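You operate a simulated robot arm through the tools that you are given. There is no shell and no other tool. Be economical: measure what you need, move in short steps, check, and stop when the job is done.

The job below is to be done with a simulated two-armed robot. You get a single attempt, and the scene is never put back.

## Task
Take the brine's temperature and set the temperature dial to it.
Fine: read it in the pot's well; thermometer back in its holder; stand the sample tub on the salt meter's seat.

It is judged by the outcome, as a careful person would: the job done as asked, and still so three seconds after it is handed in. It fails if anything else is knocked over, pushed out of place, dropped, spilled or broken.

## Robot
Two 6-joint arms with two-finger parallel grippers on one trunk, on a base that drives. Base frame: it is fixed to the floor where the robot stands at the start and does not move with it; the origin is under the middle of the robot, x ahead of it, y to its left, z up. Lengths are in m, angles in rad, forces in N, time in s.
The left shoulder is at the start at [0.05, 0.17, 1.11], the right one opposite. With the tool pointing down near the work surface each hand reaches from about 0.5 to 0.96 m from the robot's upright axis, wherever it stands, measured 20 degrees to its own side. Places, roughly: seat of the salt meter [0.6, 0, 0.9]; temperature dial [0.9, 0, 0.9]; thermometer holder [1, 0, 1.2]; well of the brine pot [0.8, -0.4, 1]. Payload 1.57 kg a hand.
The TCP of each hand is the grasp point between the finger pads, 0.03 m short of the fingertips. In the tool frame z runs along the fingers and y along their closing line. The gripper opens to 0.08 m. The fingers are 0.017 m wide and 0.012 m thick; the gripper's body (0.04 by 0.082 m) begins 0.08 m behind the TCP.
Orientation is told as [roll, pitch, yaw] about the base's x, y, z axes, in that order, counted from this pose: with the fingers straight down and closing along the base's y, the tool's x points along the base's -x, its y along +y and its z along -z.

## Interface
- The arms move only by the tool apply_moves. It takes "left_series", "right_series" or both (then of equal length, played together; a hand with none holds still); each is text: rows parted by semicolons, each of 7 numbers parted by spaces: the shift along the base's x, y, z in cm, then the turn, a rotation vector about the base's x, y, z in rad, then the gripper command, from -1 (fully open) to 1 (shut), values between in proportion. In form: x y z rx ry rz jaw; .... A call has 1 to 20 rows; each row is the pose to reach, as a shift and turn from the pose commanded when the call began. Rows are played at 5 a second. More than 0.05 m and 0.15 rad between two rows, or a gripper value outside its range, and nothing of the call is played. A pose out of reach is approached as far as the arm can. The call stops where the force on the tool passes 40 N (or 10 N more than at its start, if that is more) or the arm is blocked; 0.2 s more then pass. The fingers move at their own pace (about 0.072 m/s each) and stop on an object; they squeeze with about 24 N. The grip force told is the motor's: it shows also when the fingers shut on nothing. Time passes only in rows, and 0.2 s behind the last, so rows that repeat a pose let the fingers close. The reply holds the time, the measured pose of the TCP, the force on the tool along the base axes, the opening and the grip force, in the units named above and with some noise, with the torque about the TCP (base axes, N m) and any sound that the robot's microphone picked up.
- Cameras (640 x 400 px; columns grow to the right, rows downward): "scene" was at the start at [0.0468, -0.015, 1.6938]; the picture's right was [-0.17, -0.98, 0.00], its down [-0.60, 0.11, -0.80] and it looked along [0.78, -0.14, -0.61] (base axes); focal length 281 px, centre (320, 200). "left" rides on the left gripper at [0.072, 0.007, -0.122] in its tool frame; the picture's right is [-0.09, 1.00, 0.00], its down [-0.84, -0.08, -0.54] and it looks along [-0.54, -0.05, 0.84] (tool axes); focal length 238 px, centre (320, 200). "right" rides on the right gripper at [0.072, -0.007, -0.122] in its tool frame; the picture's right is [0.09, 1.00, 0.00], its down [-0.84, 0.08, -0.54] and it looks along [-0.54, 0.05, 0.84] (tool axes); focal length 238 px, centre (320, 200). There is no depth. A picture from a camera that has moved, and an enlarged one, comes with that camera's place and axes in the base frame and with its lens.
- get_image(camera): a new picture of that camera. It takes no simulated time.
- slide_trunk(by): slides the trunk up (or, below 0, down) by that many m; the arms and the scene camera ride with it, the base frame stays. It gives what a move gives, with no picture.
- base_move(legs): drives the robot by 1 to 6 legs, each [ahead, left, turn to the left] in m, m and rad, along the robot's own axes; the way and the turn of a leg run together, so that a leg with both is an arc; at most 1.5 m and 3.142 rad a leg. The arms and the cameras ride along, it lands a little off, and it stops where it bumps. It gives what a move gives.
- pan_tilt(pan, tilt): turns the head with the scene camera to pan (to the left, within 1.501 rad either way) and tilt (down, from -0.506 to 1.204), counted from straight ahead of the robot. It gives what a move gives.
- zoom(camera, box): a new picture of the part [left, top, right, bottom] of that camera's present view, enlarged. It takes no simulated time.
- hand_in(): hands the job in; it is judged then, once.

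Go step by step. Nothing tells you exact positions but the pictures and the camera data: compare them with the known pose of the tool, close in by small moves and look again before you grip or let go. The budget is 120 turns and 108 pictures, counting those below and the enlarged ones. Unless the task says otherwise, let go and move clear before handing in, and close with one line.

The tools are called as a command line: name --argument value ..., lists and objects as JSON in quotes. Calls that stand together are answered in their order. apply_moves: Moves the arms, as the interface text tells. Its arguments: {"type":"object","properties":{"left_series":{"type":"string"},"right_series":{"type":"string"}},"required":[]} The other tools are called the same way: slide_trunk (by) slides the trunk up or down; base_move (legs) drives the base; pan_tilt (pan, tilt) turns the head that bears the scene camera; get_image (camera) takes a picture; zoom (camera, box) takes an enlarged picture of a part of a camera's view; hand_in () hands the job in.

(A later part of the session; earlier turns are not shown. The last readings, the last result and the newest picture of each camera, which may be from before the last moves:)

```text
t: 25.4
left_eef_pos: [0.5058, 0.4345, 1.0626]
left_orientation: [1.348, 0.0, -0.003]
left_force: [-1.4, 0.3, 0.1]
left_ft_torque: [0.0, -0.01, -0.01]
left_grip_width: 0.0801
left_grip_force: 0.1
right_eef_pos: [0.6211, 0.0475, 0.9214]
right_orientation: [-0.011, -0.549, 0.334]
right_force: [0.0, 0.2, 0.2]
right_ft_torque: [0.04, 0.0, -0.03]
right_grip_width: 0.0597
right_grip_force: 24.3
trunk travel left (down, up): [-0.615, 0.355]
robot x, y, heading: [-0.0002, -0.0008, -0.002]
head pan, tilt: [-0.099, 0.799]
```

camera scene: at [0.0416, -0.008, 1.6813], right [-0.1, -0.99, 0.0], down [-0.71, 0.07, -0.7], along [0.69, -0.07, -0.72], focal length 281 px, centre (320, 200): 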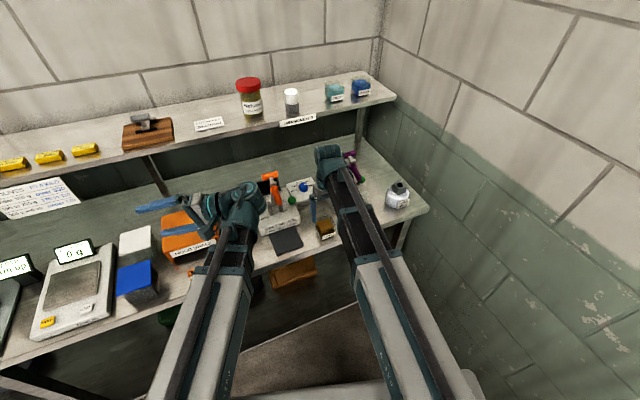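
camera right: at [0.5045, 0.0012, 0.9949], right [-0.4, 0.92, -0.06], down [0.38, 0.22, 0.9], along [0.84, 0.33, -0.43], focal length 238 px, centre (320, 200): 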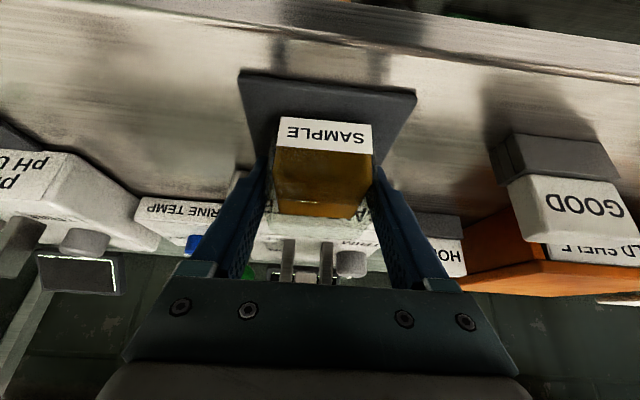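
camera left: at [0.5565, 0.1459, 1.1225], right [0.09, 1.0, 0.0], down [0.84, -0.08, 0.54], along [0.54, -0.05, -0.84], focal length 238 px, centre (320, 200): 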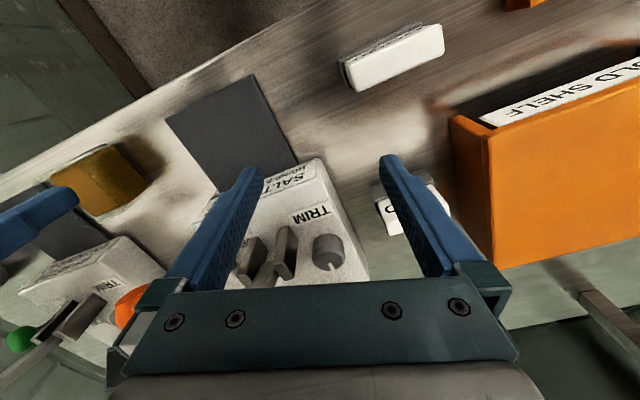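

slide_trunk --by -0.001

apply_moves --right_series "0 0 0 0 0 0 -0.4; 0 0 0 0 0 0 -1; 0 0 0 0 0 0 -1;0 0 0 0 0 0 -1; -1 -0.33 0 0 0 0 -1; -2 -0.66 0 0 0 0 -1; -3 -1 0 0 0 0 -1; -4 -1.3 0 0 0 0 -1; -5 -1.7 0 0 0 0 -1; -6 -2 0 0 0 0 -1"

get_image --camera "right"

zoom --camera "scene" --box '[220, 150, 360, 250]'

```text
t: 25.9
left_eef_pos: [0.5053, 0.4327, 1.061]
left_orientation: [1.35, -0.001, -0.005]
left_force: [-0.6, 0.1, 0.3]
left_ft_torque: [0.02, -0.01, -0.01]
left_grip_width: 0.0801
left_grip_force: 0.0
right_eef_pos: [0.6212, 0.0475, 0.9221]
right_orientation: [-0.01, -0.552, 0.333]
right_force: [1.7, -0.9, 12.8]
right_ft_torque: [0.3, 0.29, -0.02]
right_grip_width: 0.0595
right_grip_force: 24.0
trunk travel left (down, up): [-0.614, 0.356]
robot x, y, heading: [0.0029, 0.0012, -0.003]
head pan, tilt: [-0.099, 0.799]
```

```text
t: 28.1
left_eef_pos: [0.5061, 0.4338, 1.0608]
left_orientation: [1.349, 0.0, -0.003]
left_force: [0.0, 0.1, 0.2]
left_ft_torque: [0.0, 0.02, 0.03]
left_grip_width: 0.0798
left_grip_force: 0.0
right_eef_pos: [0.5597, 0.0273, 0.9217]
right_orientation: [-0.011, -0.55, 0.334]
right_force: [-0.7, 0.4, 0.0]
right_ft_torque: [0.03, 0.02, -0.02]
right_grip_width: 0.0799
right_grip_force: 0.1
trunk travel left (down, up): [-0.614, 0.356]
robot x, y, heading: [-0.0016, 0.0002, -0.002]
head pan, tilt: [-0.099, 0.799]
```

```text
71 pictures are left
camera right: at [0.4436, -0.0187, 0.988], right [-0.4, 0.92, -0.06], down [0.38, 0.22, 0.9], along [0.84, 0.33, -0.43], focal length 238 px, centre (320, 200)
```

right: 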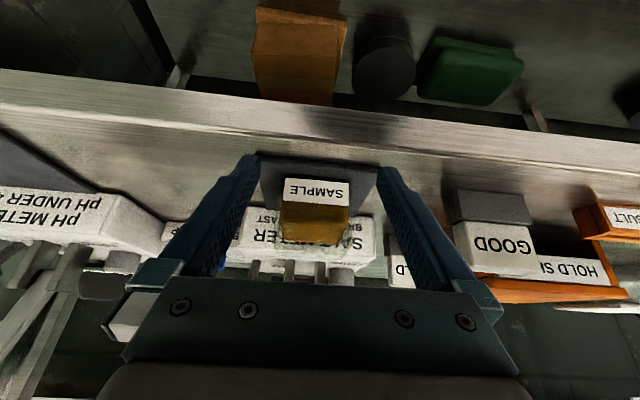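

```text
4.00 times, centred on (290, 200) of scene
camera zoom: at [0.0415, -0.0083, 1.5703], right [-0.1, -0.99, 0.0], down [-0.71, 0.07, -0.7], along [0.69, -0.07, -0.72], focal length 1124 px, centre (440, 200)
```

zoom: 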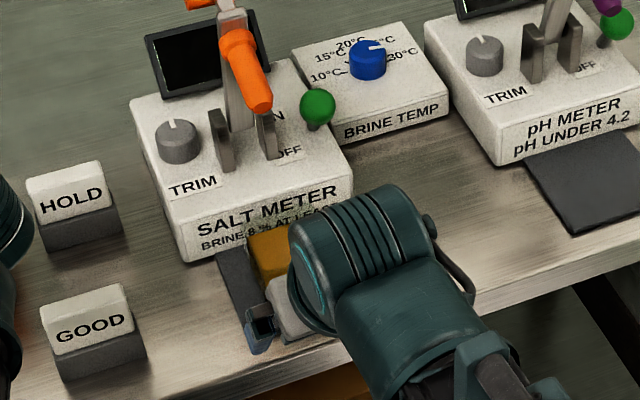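

The tub stands on the salt meter's seat. Next I'll raise the trunk, tilt the right hand further (about 1.1 rad) for the shelf approach, and look at the thermometer.

slide_trunk --by 0.28

get_image --camera "scene"

zoom --camera "scene" --box '[230, 160, 370, 290]'

```text
t: 31.0
left_eef_pos: [0.5062, 0.434, 1.3411]
left_orientation: [1.349, -0.001, -0.003]
left_force: [-0.5, -0.1, -0.1]
left_ft_torque: [0.0, -0.01, -0.01]
left_grip_width: 0.08
left_grip_force: 0.1
right_eef_pos: [0.5602, 0.0297, 1.2004]
right_orientation: [-0.01, -0.551, 0.336]
right_force: [-0.5, 0.4, -0.1]
right_ft_torque: [0.03, -0.02, 0.01]
right_grip_width: 0.0802
right_grip_force: 0.1
trunk travel left (down, up): [-0.894, 0.076]
robot x, y, heading: [-0.0013, -0.004, 0.001]
head pan, tilt: [-0.099, 0.799]
```

```text
69 pictures are left
camera scene: at [0.0417, -0.0083, 1.8502], right [-0.1, -0.99, 0.0], down [-0.71, 0.07, -0.7], along [0.69, -0.07, -0.72], focal length 281 px, centre (320, 200)
```

scene: 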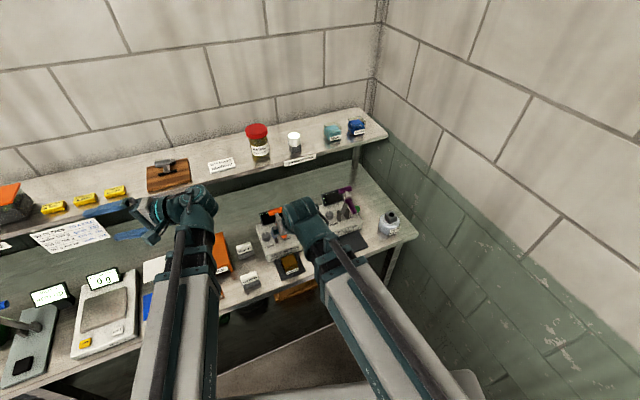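

```text
3.08 times, centred on (300, 225) of scene
camera zoom: at [0.0417, -0.0083, 1.8502], right [-0.1, -0.99, 0.0], down [-0.71, 0.07, -0.7], along [0.69, -0.07, -0.72], focal length 864 px, centre (382, 123)
```

zoom: 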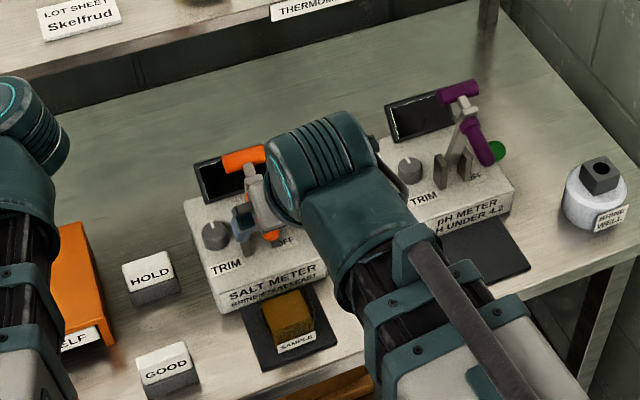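

zoom --camera "scene" --box '[260, 110, 330, 175]'

zoom --camera "scene" --box '[365, 195, 415, 245]'

apply_moves --right_series "0 -3 0 0 0 0 -1; 0 -6 0 0 0 0 -1; 0.7 -5.8 0.7 0.045 -0.13 0 -1; 1.4 -5.5 1.6 0.089 -0.26 0 -1; 2.0 -5.4 2.7 0.134 -0.39 0 -1; 2.5 -5.2 4.0 0.178 -0.52 0 -1; 2.5 -5.2 4.0 0.178 -0.52 0 -1"

```text
6.15 times, centred on (295, 142) of scene
camera zoom: at [0.0417, -0.0083, 1.8502], right [-0.1, -0.99, 0.0], down [-0.71, 0.07, -0.7], along [0.69, -0.07, -0.72], focal length 1729 px, centre (474, 554)
```

zoom: 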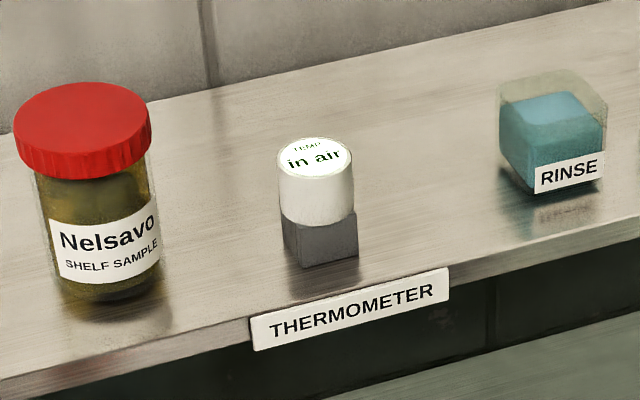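

```text
8.00 times, centred on (390, 220) of scene
camera zoom: at [0.0417, -0.0083, 1.8502], right [-0.1, -0.99, 0.0], down [-0.71, 0.07, -0.7], along [0.69, -0.07, -0.72], focal length 2247 px, centre (-240, 40)
```

zoom: 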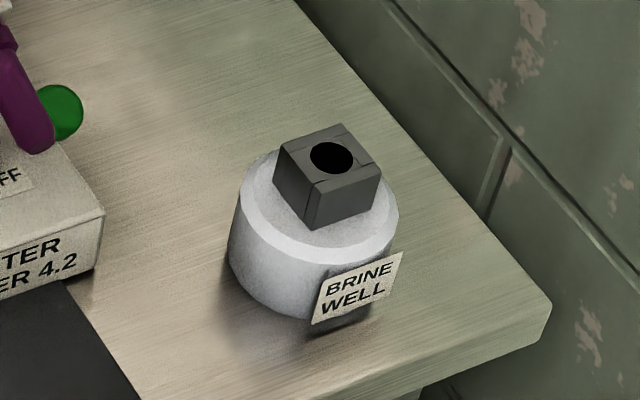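

```text
t: 32.6
left_eef_pos: [0.5064, 0.4343, 1.3409]
left_orientation: [1.349, 0.0, -0.004]
left_force: [-0.8, 0.3, 0.0]
left_ft_torque: [0.01, 0.02, 0.04]
left_grip_width: 0.0799
left_grip_force: 0.1
right_eef_pos: [0.6331, -0.013, 1.2877]
right_orientation: [-0.015, -1.1, 0.338]
right_force: [0.2, 0.1, -1.0]
right_ft_torque: [0.02, -0.05, 0.0]
right_grip_width: 0.0796
right_grip_force: 0.0
right hand out of reach, approached as far as the arm can: row 3, 4, 5, 6, 7
trunk travel left (down, up): [-0.894, 0.076]
robot x, y, heading: [0.0028, 0.0008, -0.003]
head pan, tilt: [-0.099, 0.799]
```

Triangulating puts the cap's top at about (0.944, -0.005, 1.268) and the well's mouth at about (0.785, -0.385, 0.961). I'll check the thermometer with the hand camera.

get_image --camera "right"

```text
65 pictures are left
camera right: at [0.5011, -0.0656, 1.2805], right [-0.36, 0.93, -0.09], down [-0.12, 0.05, 0.99], along [0.93, 0.36, 0.1], focal length 238 px, centre (320, 200)
```

right: 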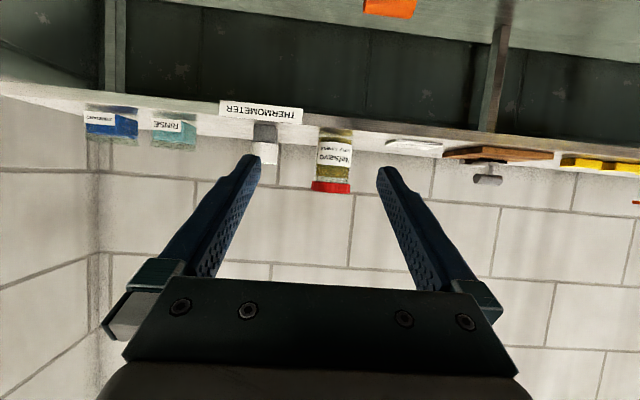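

apply_moves --right_series "4 -0.5 0 0 0 0 -1; 8 -1 0 0 0 0 -1; 12 -1.5 0 0 0 0 -1; 16 -2 0 0 0 0 -1; 20 -2.4 0 0 0 0 -1; 21.7 -2.5 0 0 0 0 -1; 21.7 -2.5 0 0 0 0 -1"

slide_trunk --by -0.035

get_image --camera "right"

zoom --camera "scene" --box '[240, 90, 360, 180]'

```text
t: 34.2
left_eef_pos: [0.5064, 0.4323, 1.3405]
left_orientation: [1.35, 0.0, -0.004]
left_force: [1.3, -0.7, 0.5]
left_ft_torque: [-0.01, 0.01, 0.01]
left_grip_width: 0.0801
left_grip_force: 0.1
right_eef_pos: [0.8539, -0.0365, 1.2884]
right_orientation: [-0.016, -1.097, 0.339]
right_force: [0.4, -0.7, 0.5]
right_ft_torque: [-0.02, 0.02, -0.01]
right_grip_width: 0.0799
right_grip_force: 0.1
trunk travel left (down, up): [-0.894, 0.076]
robot x, y, heading: [0.0012, -0.0015, -0.005]
head pan, tilt: [-0.099, 0.799]
```

```text
t: 35.0
left_eef_pos: [0.506, 0.4342, 1.3053]
left_orientation: [1.349, -0.001, -0.005]
left_force: [0.0, -0.4, -0.4]
left_ft_torque: [-0.02, 0.0, -0.02]
left_grip_width: 0.0799
left_grip_force: 0.1
right_eef_pos: [0.8535, -0.036, 1.2539]
right_orientation: [-0.016, -1.099, 0.337]
right_force: [0.3, 0.0, -0.2]
right_ft_torque: [0.0, 0.05, -0.02]
right_grip_width: 0.0798
right_grip_force: 0.0
trunk travel left (down, up): [-0.859, 0.111]
robot x, y, heading: [0.0012, -0.0026, -0.0]
head pan, tilt: [-0.099, 0.799]
```

```text
64 pictures are left
camera right: at [0.7222, -0.0882, 1.2455], right [-0.36, 0.93, -0.09], down [-0.12, 0.05, 0.99], along [0.93, 0.36, 0.1], focal length 238 px, centre (320, 200)
```

right: 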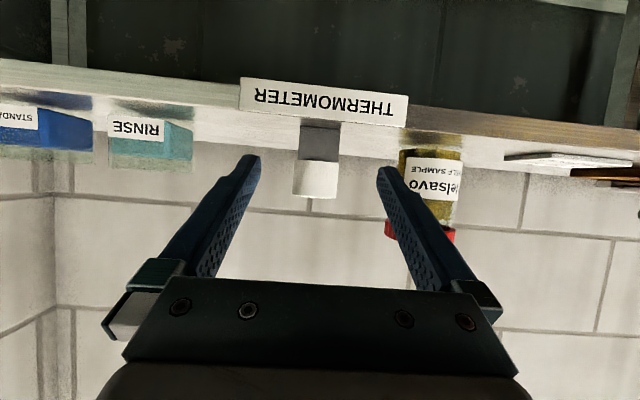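

```text
4.44 times, centred on (300, 135) of scene
camera zoom: at [0.0414, -0.0083, 1.8153], right [-0.1, -0.99, 0.0], down [-0.71, 0.07, -0.7], along [0.69, -0.07, -0.72], focal length 1248 px, centre (409, 489)
```

zoom: 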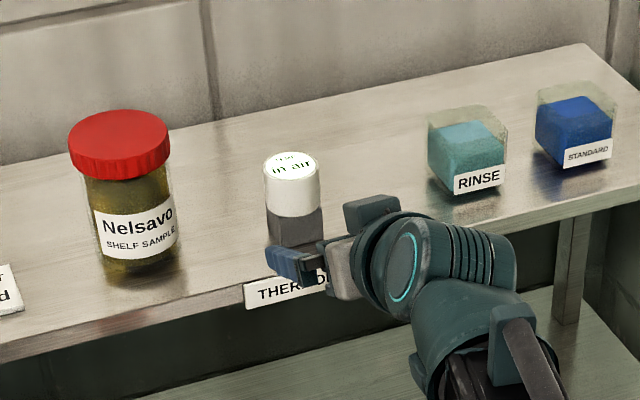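

apply_moves --right_series "2 0.7 0 0 0 0 -1; 4 1.4 0 0 0 0 -1; 5.5 1.9 0 0 0 0 -1; 7 2.5 0 0 0 0 -1; 7 2.5 0 0 0 0 -1"

get_image --camera "right"

zoom --camera "scene" --box '[265, 110, 335, 165]'

```text
t: 36.2
left_eef_pos: [0.5049, 0.4338, 1.3048]
left_orientation: [1.348, 0.0, -0.003]
left_force: [0.5, 0.8, 0.3]
left_ft_torque: [-0.01, 0.03, -0.05]
left_grip_width: 0.0801
left_grip_force: 0.1
right_eef_pos: [0.9239, -0.0118, 1.2539]
right_orientation: [-0.016, -1.099, 0.339]
right_force: [0.3, -0.3, 0.2]
right_ft_torque: [-0.02, -0.03, 0.01]
right_grip_width: 0.0801
right_grip_force: 0.0
trunk travel left (down, up): [-0.859, 0.111]
robot x, y, heading: [-0.0035, 0.003, -0.003]
head pan, tilt: [-0.099, 0.799]
```

```text
62 pictures are left
camera right: at [0.793, -0.0643, 1.2456], right [-0.36, 0.93, -0.09], down [-0.12, 0.05, 0.99], along [0.93, 0.36, 0.1], focal length 238 px, centre (320, 200)
```

right: 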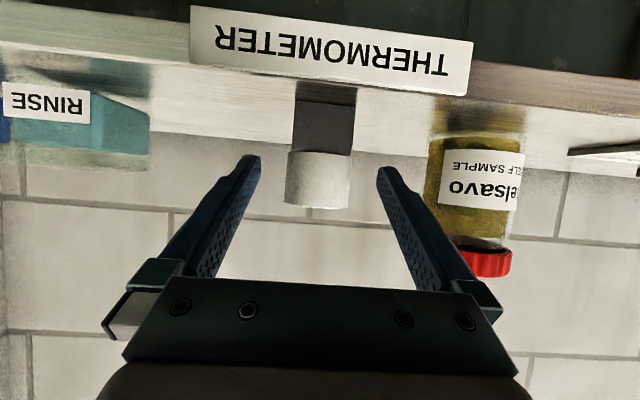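

```text
7.27 times, centred on (300, 138) of scene
camera zoom: at [0.0414, -0.0084, 1.8153], right [-0.1, -0.99, 0.0], down [-0.71, 0.07, -0.7], along [0.69, -0.07, -0.72], focal length 2043 px, centre (466, 654)
```

zoom: 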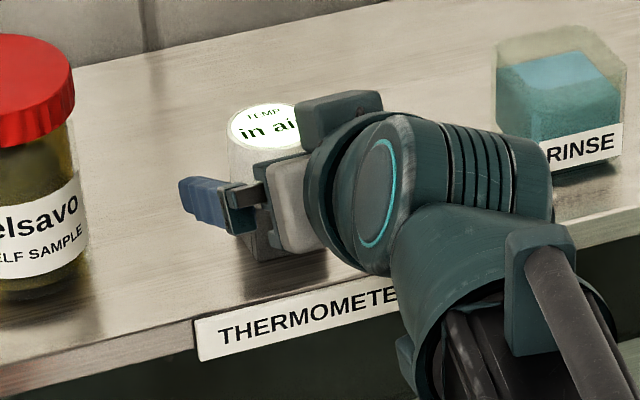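

apply_moves --right_series "0.8 0.28 0 0 0 0 -1; 1.6 0.5 0 0 0 0 -1; 1.6 0.5 0 0 0 0 -1; 1.6 0.5 0 0 0 0 -0.4; 1.6 0.5 0 0 0 0 0; 1.6 0.5 0 0 0 0 0.4; 1.6 0.5 0 0 0 0 0.4; 1.6 0.5 0 0 0 0 0.4"

get_image --camera "right"

zoom --camera "scene" --box '[265, 110, 335, 165]'

```text
t: 38.0
left_eef_pos: [0.5061, 0.4334, 1.3052]
left_orientation: [1.349, 0.0, -0.005]
left_force: [-1.0, 0.7, 0.2]
left_ft_torque: [-0.04, 0.0, -0.03]
left_grip_width: 0.0801
left_grip_force: 0.0
right_eef_pos: [0.9398, -0.0058, 1.254]
right_orientation: [-0.018, -1.098, 0.338]
right_force: [-0.9, 0.0, -0.9]
right_ft_torque: [0.01, 0.03, -0.01]
right_grip_width: 0.044
right_grip_force: 24.1
trunk travel left (down, up): [-0.859, 0.111]
robot x, y, heading: [0.0009, -0.0013, -0.005]
head pan, tilt: [-0.099, 0.799]
```

```text
60 pictures are left
camera right: at [0.808, -0.0593, 1.2453], right [-0.36, 0.93, -0.09], down [-0.12, 0.05, 0.99], along [0.93, 0.36, 0.1], focal length 238 px, centre (320, 200)
```

right: 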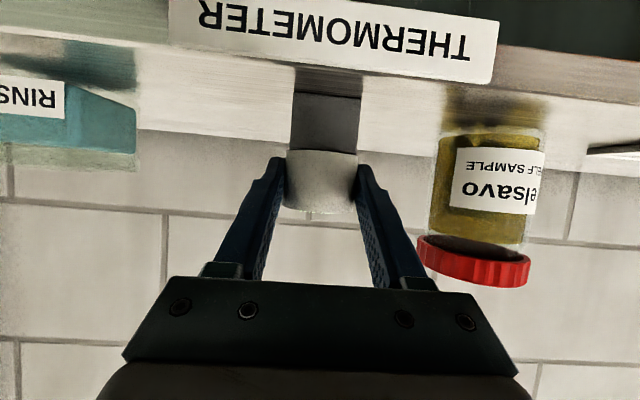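

```text
7.27 times, centred on (300, 138) of scene
camera zoom: at [0.0418, -0.0083, 1.8153], right [-0.1, -0.99, 0.0], down [-0.71, 0.07, -0.7], along [0.69, -0.07, -0.72], focal length 2043 px, centre (466, 654)
```

zoom: 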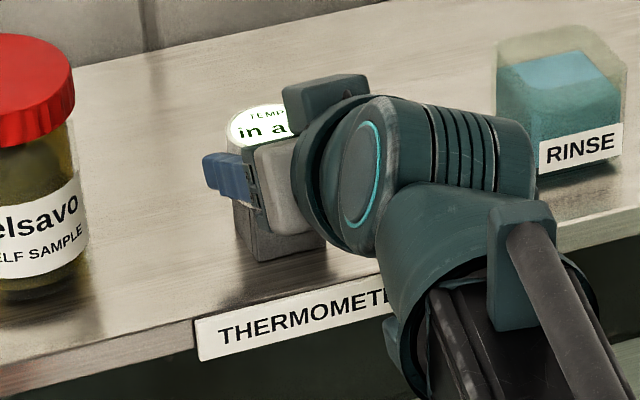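

Gripped at 44 mm. I'll record home as TCP (0.9398, -0.0058, 1.254) with 0.111 of trunk travel left upward. Now I lift slowly.

slide_trunk --by 0.03

get_image --camera "right"

```text
t: 38.7
left_eef_pos: [0.508, 0.4346, 1.3348]
left_orientation: [1.35, 0.001, -0.002]
left_force: [0.7, 0.0, -0.1]
left_ft_torque: [-0.02, 0.03, -0.05]
left_grip_width: 0.0797
left_grip_force: 0.1
right_eef_pos: [0.9397, -0.0066, 1.2844]
right_orientation: [-0.017, -1.099, 0.339]
right_force: [0.4, 0.0, -1.2]
right_ft_torque: [-0.02, 0.0, 0.0]
right_grip_width: 0.044
right_grip_force: 24.1
trunk travel left (down, up): [-0.889, 0.081]
robot x, y, heading: [0.0011, 0.0007, -0.001]
head pan, tilt: [-0.099, 0.799]
```

```text
58 pictures are left
camera right: at [0.8081, -0.0592, 1.2753], right [-0.36, 0.93, -0.09], down [-0.12, 0.05, 0.99], along [0.93, 0.36, 0.1], focal length 238 px, centre (320, 200)
```

right: 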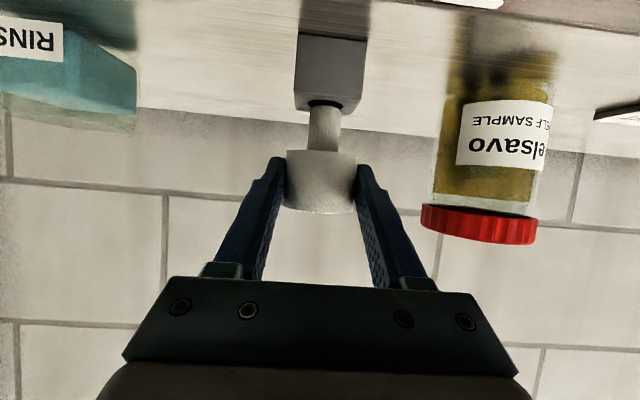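

slide_trunk --by 0.045

get_image --camera "right"

```text
t: 39.6
left_eef_pos: [0.5061, 0.4337, 1.3801]
left_orientation: [1.348, -0.001, -0.003]
left_force: [0.1, -0.4, -0.4]
left_ft_torque: [-0.02, -0.04, 0.02]
left_grip_width: 0.0798
left_grip_force: 0.0
right_eef_pos: [0.9403, -0.007, 1.3284]
right_orientation: [-0.015, -1.098, 0.337]
right_force: [-0.2, -1.1, 0.2]
right_ft_torque: [0.01, -0.04, 0.02]
right_grip_width: 0.0442
right_grip_force: 24.0
trunk travel left (down, up): [-0.934, 0.036]
robot x, y, heading: [-0.002, -0.0017, -0.003]
head pan, tilt: [-0.099, 0.799]
```

```text
57 pictures are left
camera right: at [0.8081, -0.0592, 1.3203], right [-0.36, 0.93, -0.09], down [-0.12, 0.05, 0.99], along [0.93, 0.36, 0.1], focal length 238 px, centre (320, 200)
```

right: 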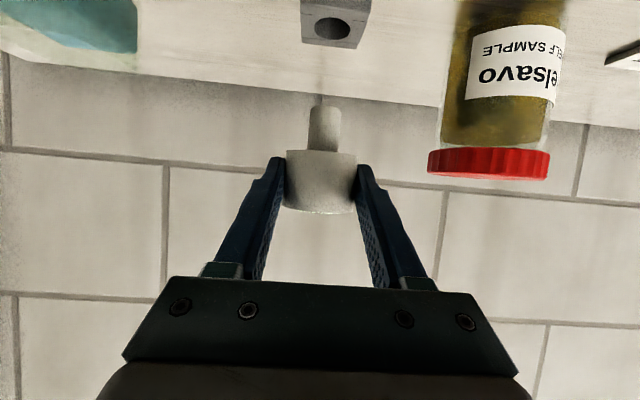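

The stem is clear of the holder; it is about 3 cm long and 2 cm thick. I'll back off from the shelf and carry it over towards the pot, turning the yaw to 0 on the way.

apply_moves --right_series "-4 -1.4 0 0 0 0 0.4; -8 -2.8 0 0 0 0 0.4; -12 -4.2 0 0 0 0 0.4; -16 -5.6 0 0 0 0 0.4; -19 -7 0 0 0 0 0.4; -19 -10 0 0 0 -0.05 0.4; -19 -13 0 0 0 -0.1 0.4; -19 -16 0 0 0 -0.15 0.4; -19 -19 0 0 0 -0.2 0.4; -19 -22 0 0 0 -0.25 0.4; -19 -25 0 0 0 -0.3 0.4; -19 -28 0 0 0 -0.337 0.4; -19 -31 0 0 0 -0.337 0.4; -18.5 -34 0 0 0 -0.337 0.4; -17.5 -37 0 0 0 -0.337 0.4; -15.5 -37.7 0 0 0 -0.337 0.4; -15.5 -37.7 0 0 0 -0.337 0.4"

get_image --camera "right"

get_image --camera "scene"

```text
t: 43.2
left_eef_pos: [0.5053, 0.4333, 1.3812]
left_orientation: [1.349, 0.0, -0.006]
left_force: [-0.7, 0.5, 0.2]
left_ft_torque: [-0.02, 0.0, -0.05]
left_grip_width: 0.0798
left_grip_force: 0.1
right_eef_pos: [0.7829, -0.3841, 1.3291]
right_orientation: [-0.014, -1.099, 0.002]
right_force: [-0.2, 0.7, -0.1]
right_ft_torque: [0.02, -0.01, 0.01]
right_grip_width: 0.0439
right_grip_force: 24.3
right hand out of reach, approached as far as the arm can: row 4
trunk travel left (down, up): [-0.934, 0.036]
robot x, y, heading: [-0.0037, 0.0019, -0.0]
head pan, tilt: [-0.099, 0.799]
```

```text
56 pictures are left
camera right: at [0.6416, -0.3897, 1.3206], right [-0.03, 1.0, -0.09], down [-0.1, 0.09, 0.99], along [0.99, 0.04, 0.1], focal length 238 px, centre (320, 200)
```

right: 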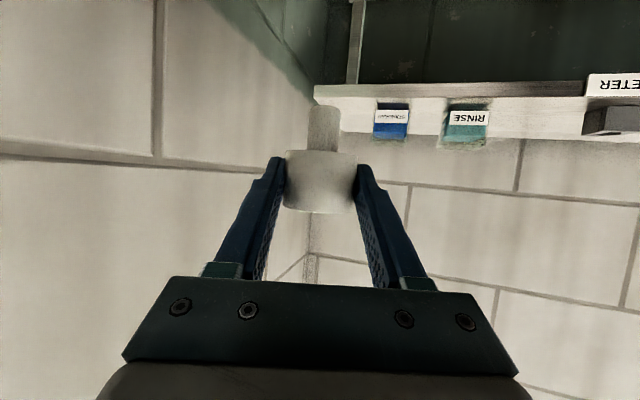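

```text
55 pictures are left
camera scene: at [0.0412, -0.0086, 1.8903], right [-0.1, -0.99, 0.0], down [-0.71, 0.07, -0.7], along [0.69, -0.07, -0.72], focal length 281 px, centre (320, 200)
```

scene: 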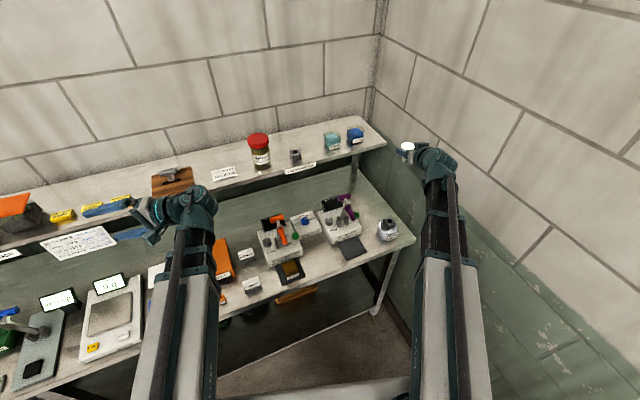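

slide_trunk --by -0.27

get_image --camera "right"

zoom --camera "scene" --box '[380, 120, 480, 200]'

```text
t: 45.9
left_eef_pos: [0.5047, 0.4333, 1.1107]
left_orientation: [1.348, 0.002, -0.005]
left_force: [-0.4, -0.1, -0.2]
left_ft_torque: [-0.05, 0.02, -0.02]
left_grip_width: 0.0802
left_grip_force: 0.1
right_eef_pos: [0.7833, -0.3836, 1.0591]
right_orientation: [-0.015, -1.099, 0.003]
right_force: [0.4, 0.1, -1.0]
right_ft_torque: [0.01, 0.02, -0.01]
right_grip_width: 0.0438
right_grip_force: 23.9
trunk travel left (down, up): [-0.664, 0.306]
robot x, y, heading: [-0.0017, 0.0007, -0.0]
head pan, tilt: [-0.099, 0.799]
```

```text
54 pictures are left
camera right: at [0.6419, -0.3894, 1.0505], right [-0.03, 1.0, -0.09], down [-0.1, 0.09, 0.99], along [0.99, 0.04, 0.1], focal length 238 px, centre (320, 200)
```

right: 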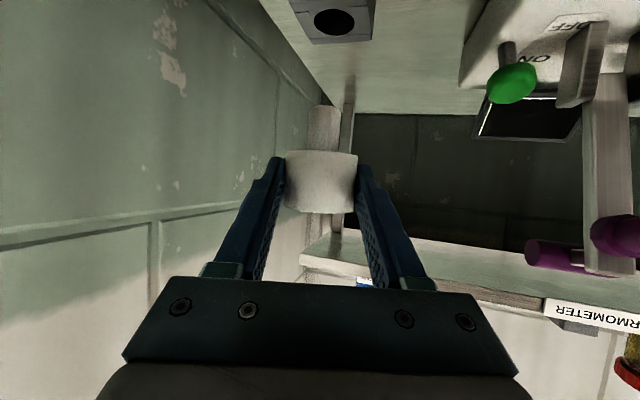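

```text
5.00 times, centred on (430, 160) of scene
camera zoom: at [0.0416, -0.0084, 1.6203], right [-0.1, -0.99, 0.0], down [-0.71, 0.07, -0.7], along [0.69, -0.07, -0.72], focal length 1404 px, centre (-230, 400)
```

zoom: 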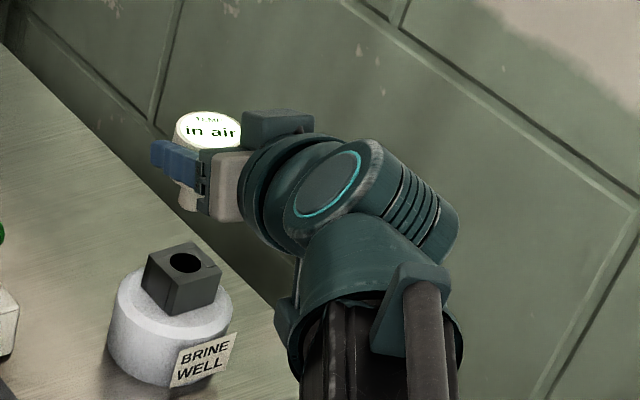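

slide_trunk --by -0.034

get_image --camera "right"

zoom --camera "scene" --box '[392, 134, 442, 178]'

```text
t: 46.7
left_eef_pos: [0.5063, 0.4341, 1.0763]
left_orientation: [1.35, 0.0, -0.004]
left_force: [0.4, -0.2, 0.0]
left_ft_torque: [-0.02, 0.02, 0.01]
left_grip_width: 0.0798
left_grip_force: 0.1
right_eef_pos: [0.783, -0.3833, 1.0251]
right_orientation: [-0.016, -1.099, 0.002]
right_force: [0.1, 0.0, -1.3]
right_ft_torque: [-0.02, 0.04, 0.0]
right_grip_width: 0.0439
right_grip_force: 23.9
trunk travel left (down, up): [-0.63, 0.34]
robot x, y, heading: [0.0017, 0.0026, 0.003]
head pan, tilt: [-0.099, 0.799]
```

```text
52 pictures are left
camera right: at [0.6418, -0.3894, 1.0165], right [-0.03, 1.0, -0.09], down [-0.1, 0.09, 0.99], along [0.99, 0.04, 0.1], focal length 238 px, centre (320, 200)
```

right: 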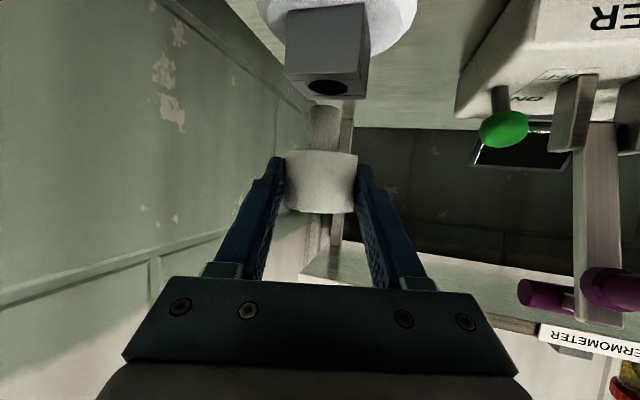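

```text
9.09 times, centred on (417, 156) of scene
camera zoom: at [0.0415, -0.0084, 1.5863], right [-0.1, -0.99, 0.0], down [-0.71, 0.07, -0.7], along [0.69, -0.07, -0.72], focal length 2554 px, centre (-562, 600)
```

zoom: 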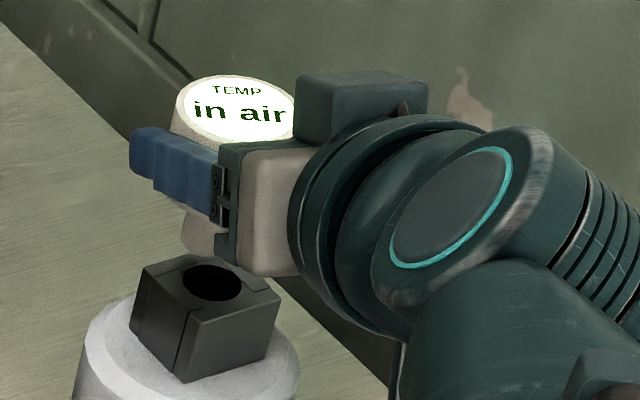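

The well's mouth works out at about (0.780, -0.381, 0.967), and the stem is about 12 mm too far forward. I'll correct that and compare again.

apply_moves --right_series "-0.6 -0.1 0 0 0 0 0.4; -1.2 -0.1 0 0 0 0 0.4; -1.2 -0.1 0 0 0 0 0.4"

slide_trunk --by -0.004

zoom --camera "right" --box '[240, 40, 400, 160]'

zoom --camera "scene" --box '[392, 134, 432, 170]'

```text
t: 47.5
left_eef_pos: [0.5058, 0.4336, 1.0772]
left_orientation: [1.349, 0.0, -0.004]
left_force: [-0.8, -0.3, -0.2]
left_ft_torque: [0.01, 0.01, -0.03]
left_grip_width: 0.08
left_grip_force: 0.1
right_eef_pos: [0.7713, -0.3833, 1.0261]
right_orientation: [-0.017, -1.099, 0.001]
right_force: [-0.2, -0.1, -1.0]
right_ft_torque: [0.01, 0.0, -0.03]
right_grip_width: 0.0436
right_grip_force: 24.0
trunk travel left (down, up): [-0.63, 0.34]
robot x, y, heading: [0.0028, -0.0015, -0.005]
head pan, tilt: [-0.099, 0.799]
```

```text
t: 48.0
left_eef_pos: [0.5058, 0.4334, 1.0737]
left_orientation: [1.348, 0.001, -0.003]
left_force: [0.7, 0.3, -0.5]
left_ft_torque: [-0.01, 0.0, 0.02]
left_grip_width: 0.0799
left_grip_force: 0.0
right_eef_pos: [0.7716, -0.3844, 1.0208]
right_orientation: [-0.016, -1.1, 0.002]
right_force: [-0.2, -0.2, -0.4]
right_ft_torque: [-0.03, 0.01, 0.02]
right_grip_width: 0.0436
right_grip_force: 24.1
trunk travel left (down, up): [-0.626, 0.344]
robot x, y, heading: [0.0001, -0.0007, -0.001]
head pan, tilt: [-0.099, 0.799]
```

```text
3.33 times, centred on (320, 100) of right
camera zoom: at [0.6309, -0.3902, 1.0125], right [-0.03, 1.0, -0.09], down [-0.1, 0.09, 0.99], along [0.99, 0.04, 0.1], focal length 794 px, centre (320, 533)
```

zoom: 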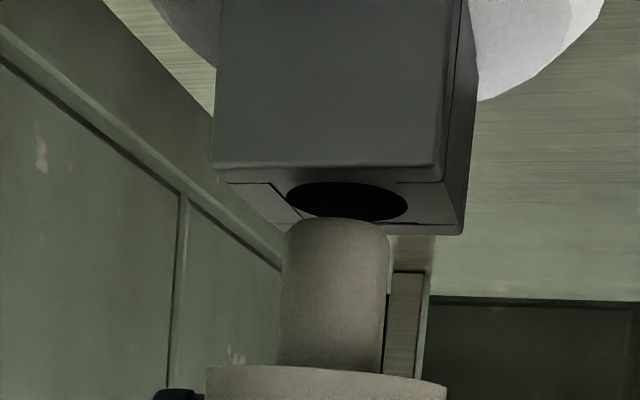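

```text
11.11 times, centred on (412, 152) of scene
camera zoom: at [0.0416, -0.0084, 1.5823], right [-0.1, -0.99, 0.0], down [-0.71, 0.07, -0.7], along [0.69, -0.07, -0.72], focal length 3121 px, centre (-702, 733)
```

zoom: 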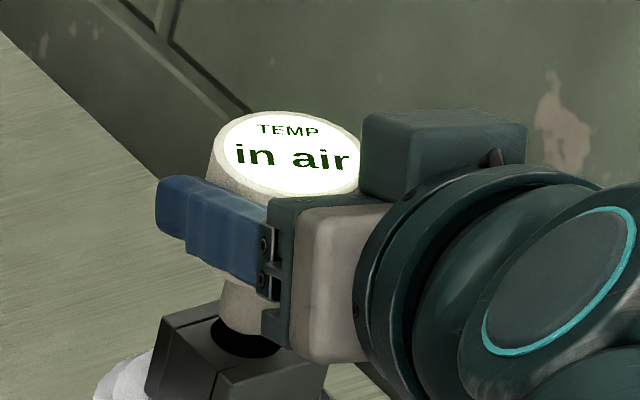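

The stem leans about 0.016 rad because of the hand's small roll. I'll take that out, lower a little and look closely again.

apply_moves --right_series "0 0 0 0.016 0 0 0.4; 0 0 0 0.016 0 0 0.4"

slide_trunk --by -0.003

zoom --camera "right" --box '[270, 60, 370, 135]'

zoom --camera "scene" --box '[398, 144, 424, 168]'

```text
t: 48.6
left_eef_pos: [0.5056, 0.4336, 1.0725]
left_orientation: [1.35, -0.002, -0.006]
left_force: [-0.6, 0.1, -1.4]
left_ft_torque: [0.01, -0.03, -0.03]
left_grip_width: 0.08
left_grip_force: 0.1
right_eef_pos: [0.7718, -0.384, 1.022]
right_orientation: [0.019, -1.099, -0.03]
right_force: [0.9, 0.3, -1.3]
right_ft_torque: [0.02, 0.0, 0.03]
right_grip_width: 0.0437
right_grip_force: 24.1
trunk travel left (down, up): [-0.626, 0.344]
robot x, y, heading: [-0.0009, -0.0049, -0.004]
head pan, tilt: [-0.099, 0.799]
```

```text
t: 49.2
left_eef_pos: [0.5057, 0.4335, 1.0695]
left_orientation: [1.348, 0.0, -0.004]
left_force: [-0.2, 0.1, 0.3]
left_ft_torque: [-0.01, 0.03, 0.02]
left_grip_width: 0.0799
left_grip_force: 0.0
right_eef_pos: [0.7716, -0.3841, 1.0187]
right_orientation: [0.02, -1.1, -0.029]
right_force: [0.7, 0.6, 0.0]
right_ft_torque: [0.0, -0.01, 0.0]
right_grip_width: 0.0437
right_grip_force: 24.5
trunk travel left (down, up): [-0.623, 0.347]
robot x, y, heading: [0.0007, -0.0006, -0.0]
head pan, tilt: [-0.099, 0.799]
```

```text
5.33 times, centred on (320, 98) of right
camera zoom: at [0.631, -0.3896, 1.0094], right [-0.03, 1.0, -0.07], down [-0.1, 0.07, 0.99], along [0.99, 0.04, 0.1], focal length 1271 px, centre (320, 747)
```

zoom: 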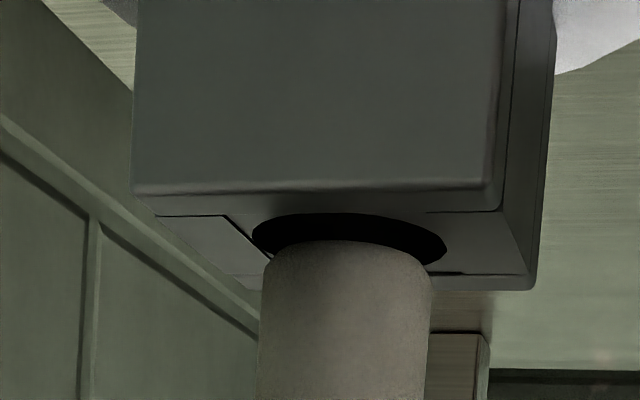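

```text
16.00 times, centred on (411, 156) of scene
camera zoom: at [0.0416, -0.0084, 1.5793], right [-0.1, -0.99, 0.0], down [-0.71, 0.07, -0.7], along [0.69, -0.07, -0.72], focal length 4494 px, centre (-1136, 904)
```

zoom: 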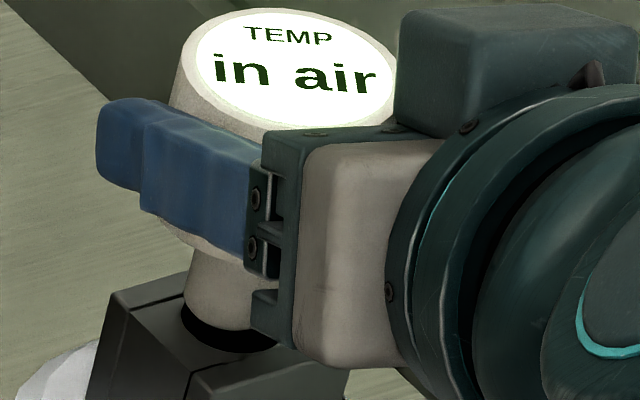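

Sideways the stem is centred over the hole, but both views suggest it is still about 4 mm too far forward. I'll lift 3 mm, shift back, undo half of the roll and check.

slide_trunk --by 0.003

apply_moves --right_series "-0.2 0.02 0 -0.008 0 0 0.4; -0.4 0.05 0 -0.008 0 0 0.4; -0.4 0.05 0 -0.008 0 0 0.4"

zoom --camera "right" --box '[270, 60, 370, 135]'

zoom --camera "scene" --box '[398, 144, 424, 168]'

```text
t: 49.7
left_eef_pos: [0.5052, 0.433, 1.0711]
left_orientation: [1.35, 0.0, -0.003]
left_force: [0.4, 0.3, -0.7]
left_ft_torque: [0.0, 0.0, 0.01]
left_grip_width: 0.08
left_grip_force: 0.0
right_eef_pos: [0.7719, -0.3837, 1.0205]
right_orientation: [0.019, -1.099, -0.03]
right_force: [0.5, 0.3, -0.8]
right_ft_torque: [-0.01, 0.0, -0.03]
right_grip_width: 0.0437
right_grip_force: 24.0
trunk travel left (down, up): [-0.626, 0.344]
robot x, y, heading: [0.0006, -0.0028, 0.0]
head pan, tilt: [-0.099, 0.799]
```

```text
t: 50.5
left_eef_pos: [0.5056, 0.4335, 1.0738]
left_orientation: [1.351, 0.001, -0.004]
left_force: [0.8, -0.5, 0.8]
left_ft_torque: [-0.03, -0.02, 0.04]
left_grip_width: 0.0799
left_grip_force: 0.0
right_eef_pos: [0.7677, -0.3827, 1.0208]
right_orientation: [0.003, -1.101, -0.013]
right_force: [0.1, 0.8, -1.1]
right_ft_torque: [-0.02, 0.0, -0.01]
right_grip_width: 0.0438
right_grip_force: 24.4
trunk travel left (down, up): [-0.626, 0.344]
robot x, y, heading: [0.0008, -0.0029, -0.002]
head pan, tilt: [-0.099, 0.799]
```

```text
5.33 times, centred on (320, 98) of right
camera zoom: at [0.627, -0.3882, 1.0125], right [-0.03, 1.0, -0.08], down [-0.1, 0.08, 0.99], along [0.99, 0.04, 0.1], focal length 1271 px, centre (320, 747)
```

zoom: 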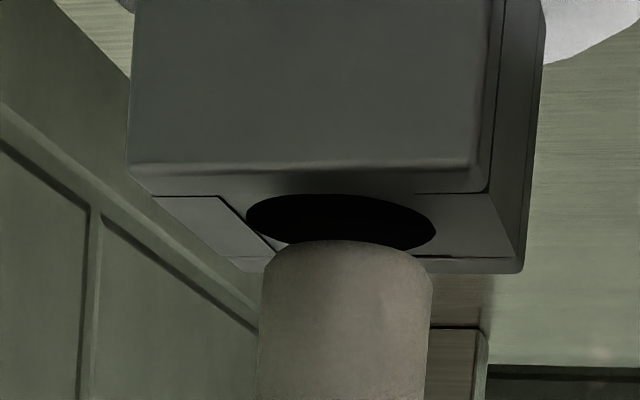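

```text
16.00 times, centred on (411, 156) of scene
camera zoom: at [0.0417, -0.0084, 1.5823], right [-0.1, -0.99, 0.0], down [-0.71, 0.07, -0.7], along [0.69, -0.07, -0.72], focal length 4494 px, centre (-1136, 904)
```

zoom: 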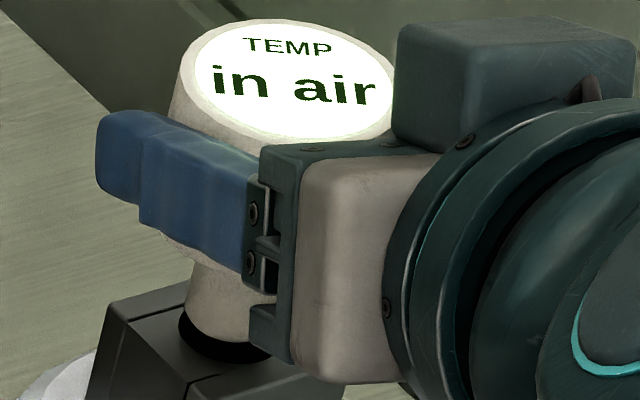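

apply_moves --right_series "0.03 -0.07 0 0 0 0 0.4; 0.03 -0.07 0 0 0 0 0.4"

slide_trunk --by -0.005

zoom --camera "right" --box '[270, 60, 370, 135]'

zoom --camera "scene" --box '[398, 144, 424, 168]'

```text
t: 51.1
left_eef_pos: [0.5048, 0.4348, 1.0724]
left_orientation: [1.35, 0.0, -0.002]
left_force: [-0.3, 0.3, 0.3]
left_ft_torque: [0.01, -0.02, -0.01]
left_grip_width: 0.0799
left_grip_force: 0.1
right_eef_pos: [0.7684, -0.3835, 1.0212]
right_orientation: [0.002, -1.102, -0.014]
right_force: [-0.4, 0.9, -0.2]
right_ft_torque: [-0.01, -0.01, 0.02]
right_grip_width: 0.0434
right_grip_force: 23.9
trunk travel left (down, up): [-0.626, 0.344]
robot x, y, heading: [-0.0021, 0.0007, -0.001]
head pan, tilt: [-0.099, 0.799]
```

```text
t: 51.6
left_eef_pos: [0.5063, 0.4335, 1.0679]
left_orientation: [1.349, 0.0, -0.004]
left_force: [0.1, -0.8, -0.5]
left_ft_torque: [-0.01, 0.0, 0.03]
left_grip_width: 0.0799
left_grip_force: 0.1
right_eef_pos: [0.7687, -0.3838, 1.016]
right_orientation: [0.004, -1.101, -0.013]
right_force: [0.0, -0.2, -1.9]
right_ft_torque: [-0.01, 0.01, -0.02]
right_grip_width: 0.0438
right_grip_force: 24.2
trunk travel left (down, up): [-0.621, 0.349]
robot x, y, heading: [0.0016, 0.0013, -0.001]
head pan, tilt: [-0.099, 0.799]
```

```text
5.33 times, centred on (320, 98) of right
camera zoom: at [0.6274, -0.3892, 1.0075], right [-0.03, 1.0, -0.08], down [-0.1, 0.08, 0.99], along [0.99, 0.04, 0.1], focal length 1271 px, centre (320, 747)
```

zoom: 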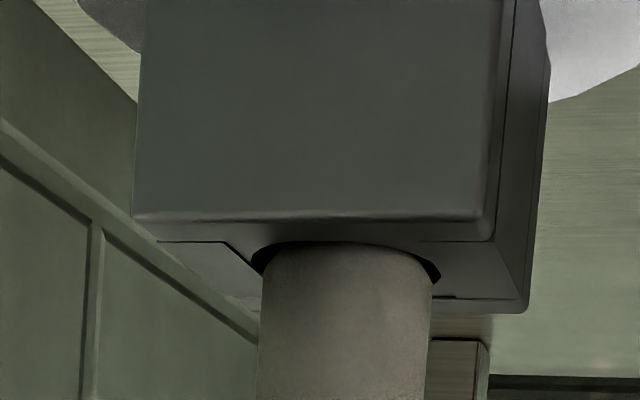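

```text
16.00 times, centred on (411, 156) of scene
camera zoom: at [0.0415, -0.0084, 1.5773], right [-0.1, -0.99, 0.0], down [-0.71, 0.07, -0.7], along [0.69, -0.07, -0.72], focal length 4494 px, centre (-1136, 904)
```

zoom: 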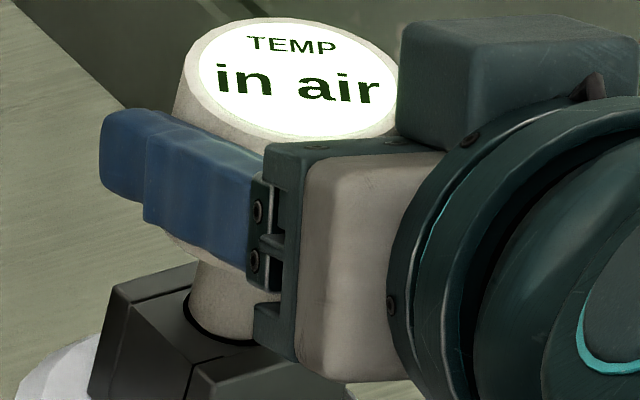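

slide_trunk --by -0.003

zoom --camera "right" --box '[270, 60, 370, 135]'

```text
t: 52.1
left_eef_pos: [0.5056, 0.4337, 1.0652]
left_orientation: [1.35, 0.0, -0.004]
left_force: [-0.2, -0.4, 0.4]
left_ft_torque: [-0.01, 0.0, -0.03]
left_grip_width: 0.08
left_grip_force: 0.0
right_eef_pos: [0.7689, -0.3822, 1.014]
right_orientation: [0.002, -1.101, -0.015]
right_force: [0.4, -0.3, -0.4]
right_ft_torque: [0.0, 0.06, 0.0]
right_grip_width: 0.0436
right_grip_force: 24.0
trunk travel left (down, up): [-0.618, 0.352]
robot x, y, heading: [-0.003, -0.0007, -0.002]
head pan, tilt: [-0.099, 0.799]
```

```text
5.33 times, centred on (320, 98) of right
camera zoom: at [0.6274, -0.3892, 1.0045], right [-0.03, 1.0, -0.08], down [-0.1, 0.08, 0.99], along [0.99, 0.04, 0.1], focal length 1271 px, centre (320, 747)
```

zoom: 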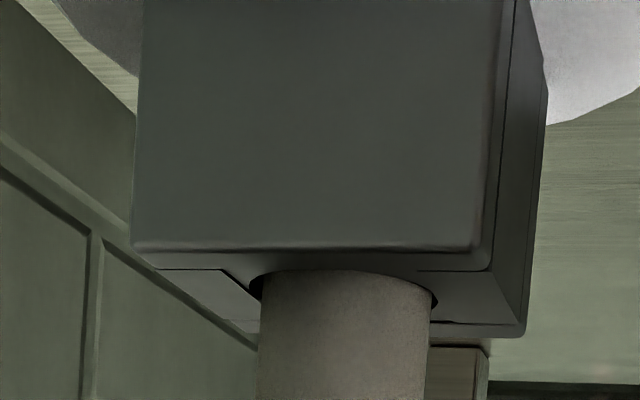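

The stem is entering the hole with no side force. Continuing down.

slide_trunk --by -0.004

slide_trunk --by -0.004

zoom --camera "right" --box '[250, 60, 390, 165]'

zoom --camera "scene" --box '[392, 140, 432, 170]'

```text
t: 52.7
left_eef_pos: [0.5062, 0.4332, 1.0609]
left_orientation: [1.35, -0.001, -0.003]
left_force: [0.7, 0.2, -0.5]
left_ft_torque: [0.02, 0.02, -0.01]
left_grip_width: 0.0801
left_grip_force: 0.1
right_eef_pos: [0.7675, -0.3842, 1.0097]
right_orientation: [0.001, -1.1, -0.012]
right_force: [0.7, -0.2, -0.7]
right_ft_torque: [-0.03, 0.0, 0.02]
right_grip_width: 0.0437
right_grip_force: 23.9
trunk travel left (down, up): [-0.614, 0.356]
robot x, y, heading: [-0.0046, -0.0005, -0.001]
head pan, tilt: [-0.099, 0.799]
```

```text
t: 53.2
left_eef_pos: [0.5053, 0.4339, 1.0561]
left_orientation: [1.35, 0.0, -0.004]
left_force: [0.5, 0.5, 0.7]
left_ft_torque: [0.01, 0.01, 0.01]
left_grip_width: 0.0798
left_grip_force: 0.1
right_eef_pos: [0.7685, -0.3833, 1.0053]
right_orientation: [0.002, -1.102, -0.014]
right_force: [0.5, 0.6, -0.6]
right_ft_torque: [0.0, 0.05, 0.03]
right_grip_width: 0.0436
right_grip_force: 24.3
trunk travel left (down, up): [-0.61, 0.36]
robot x, y, heading: [0.0013, 0.001, -0.005]
head pan, tilt: [-0.099, 0.799]
```

```text
3.81 times, centred on (320, 112) of right
camera zoom: at [0.6274, -0.3892, 0.9965], right [-0.03, 1.0, -0.08], down [-0.1, 0.08, 0.99], along [0.99, 0.04, 0.1], focal length 908 px, centre (320, 533)
```

zoom: 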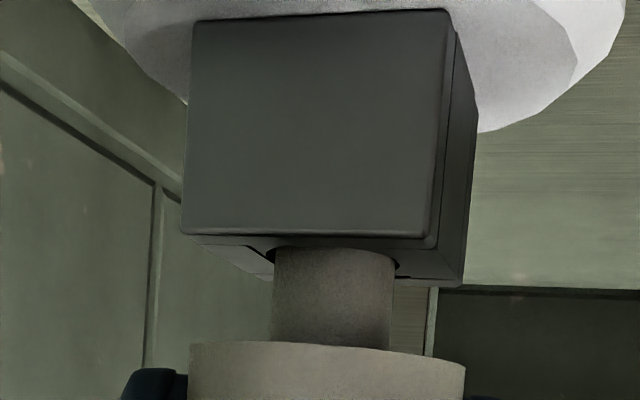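

```text
13.33 times, centred on (412, 155) of scene
camera zoom: at [0.0416, -0.0084, 1.5663], right [-0.1, -0.99, 0.0], down [-0.71, 0.07, -0.7], along [0.69, -0.07, -0.72], focal length 3745 px, centre (-907, 800)
```

zoom: 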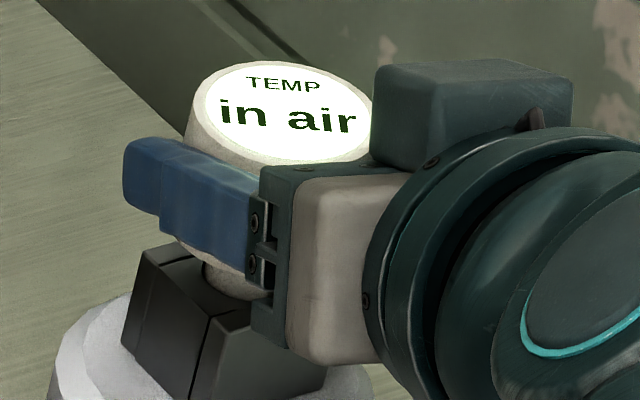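

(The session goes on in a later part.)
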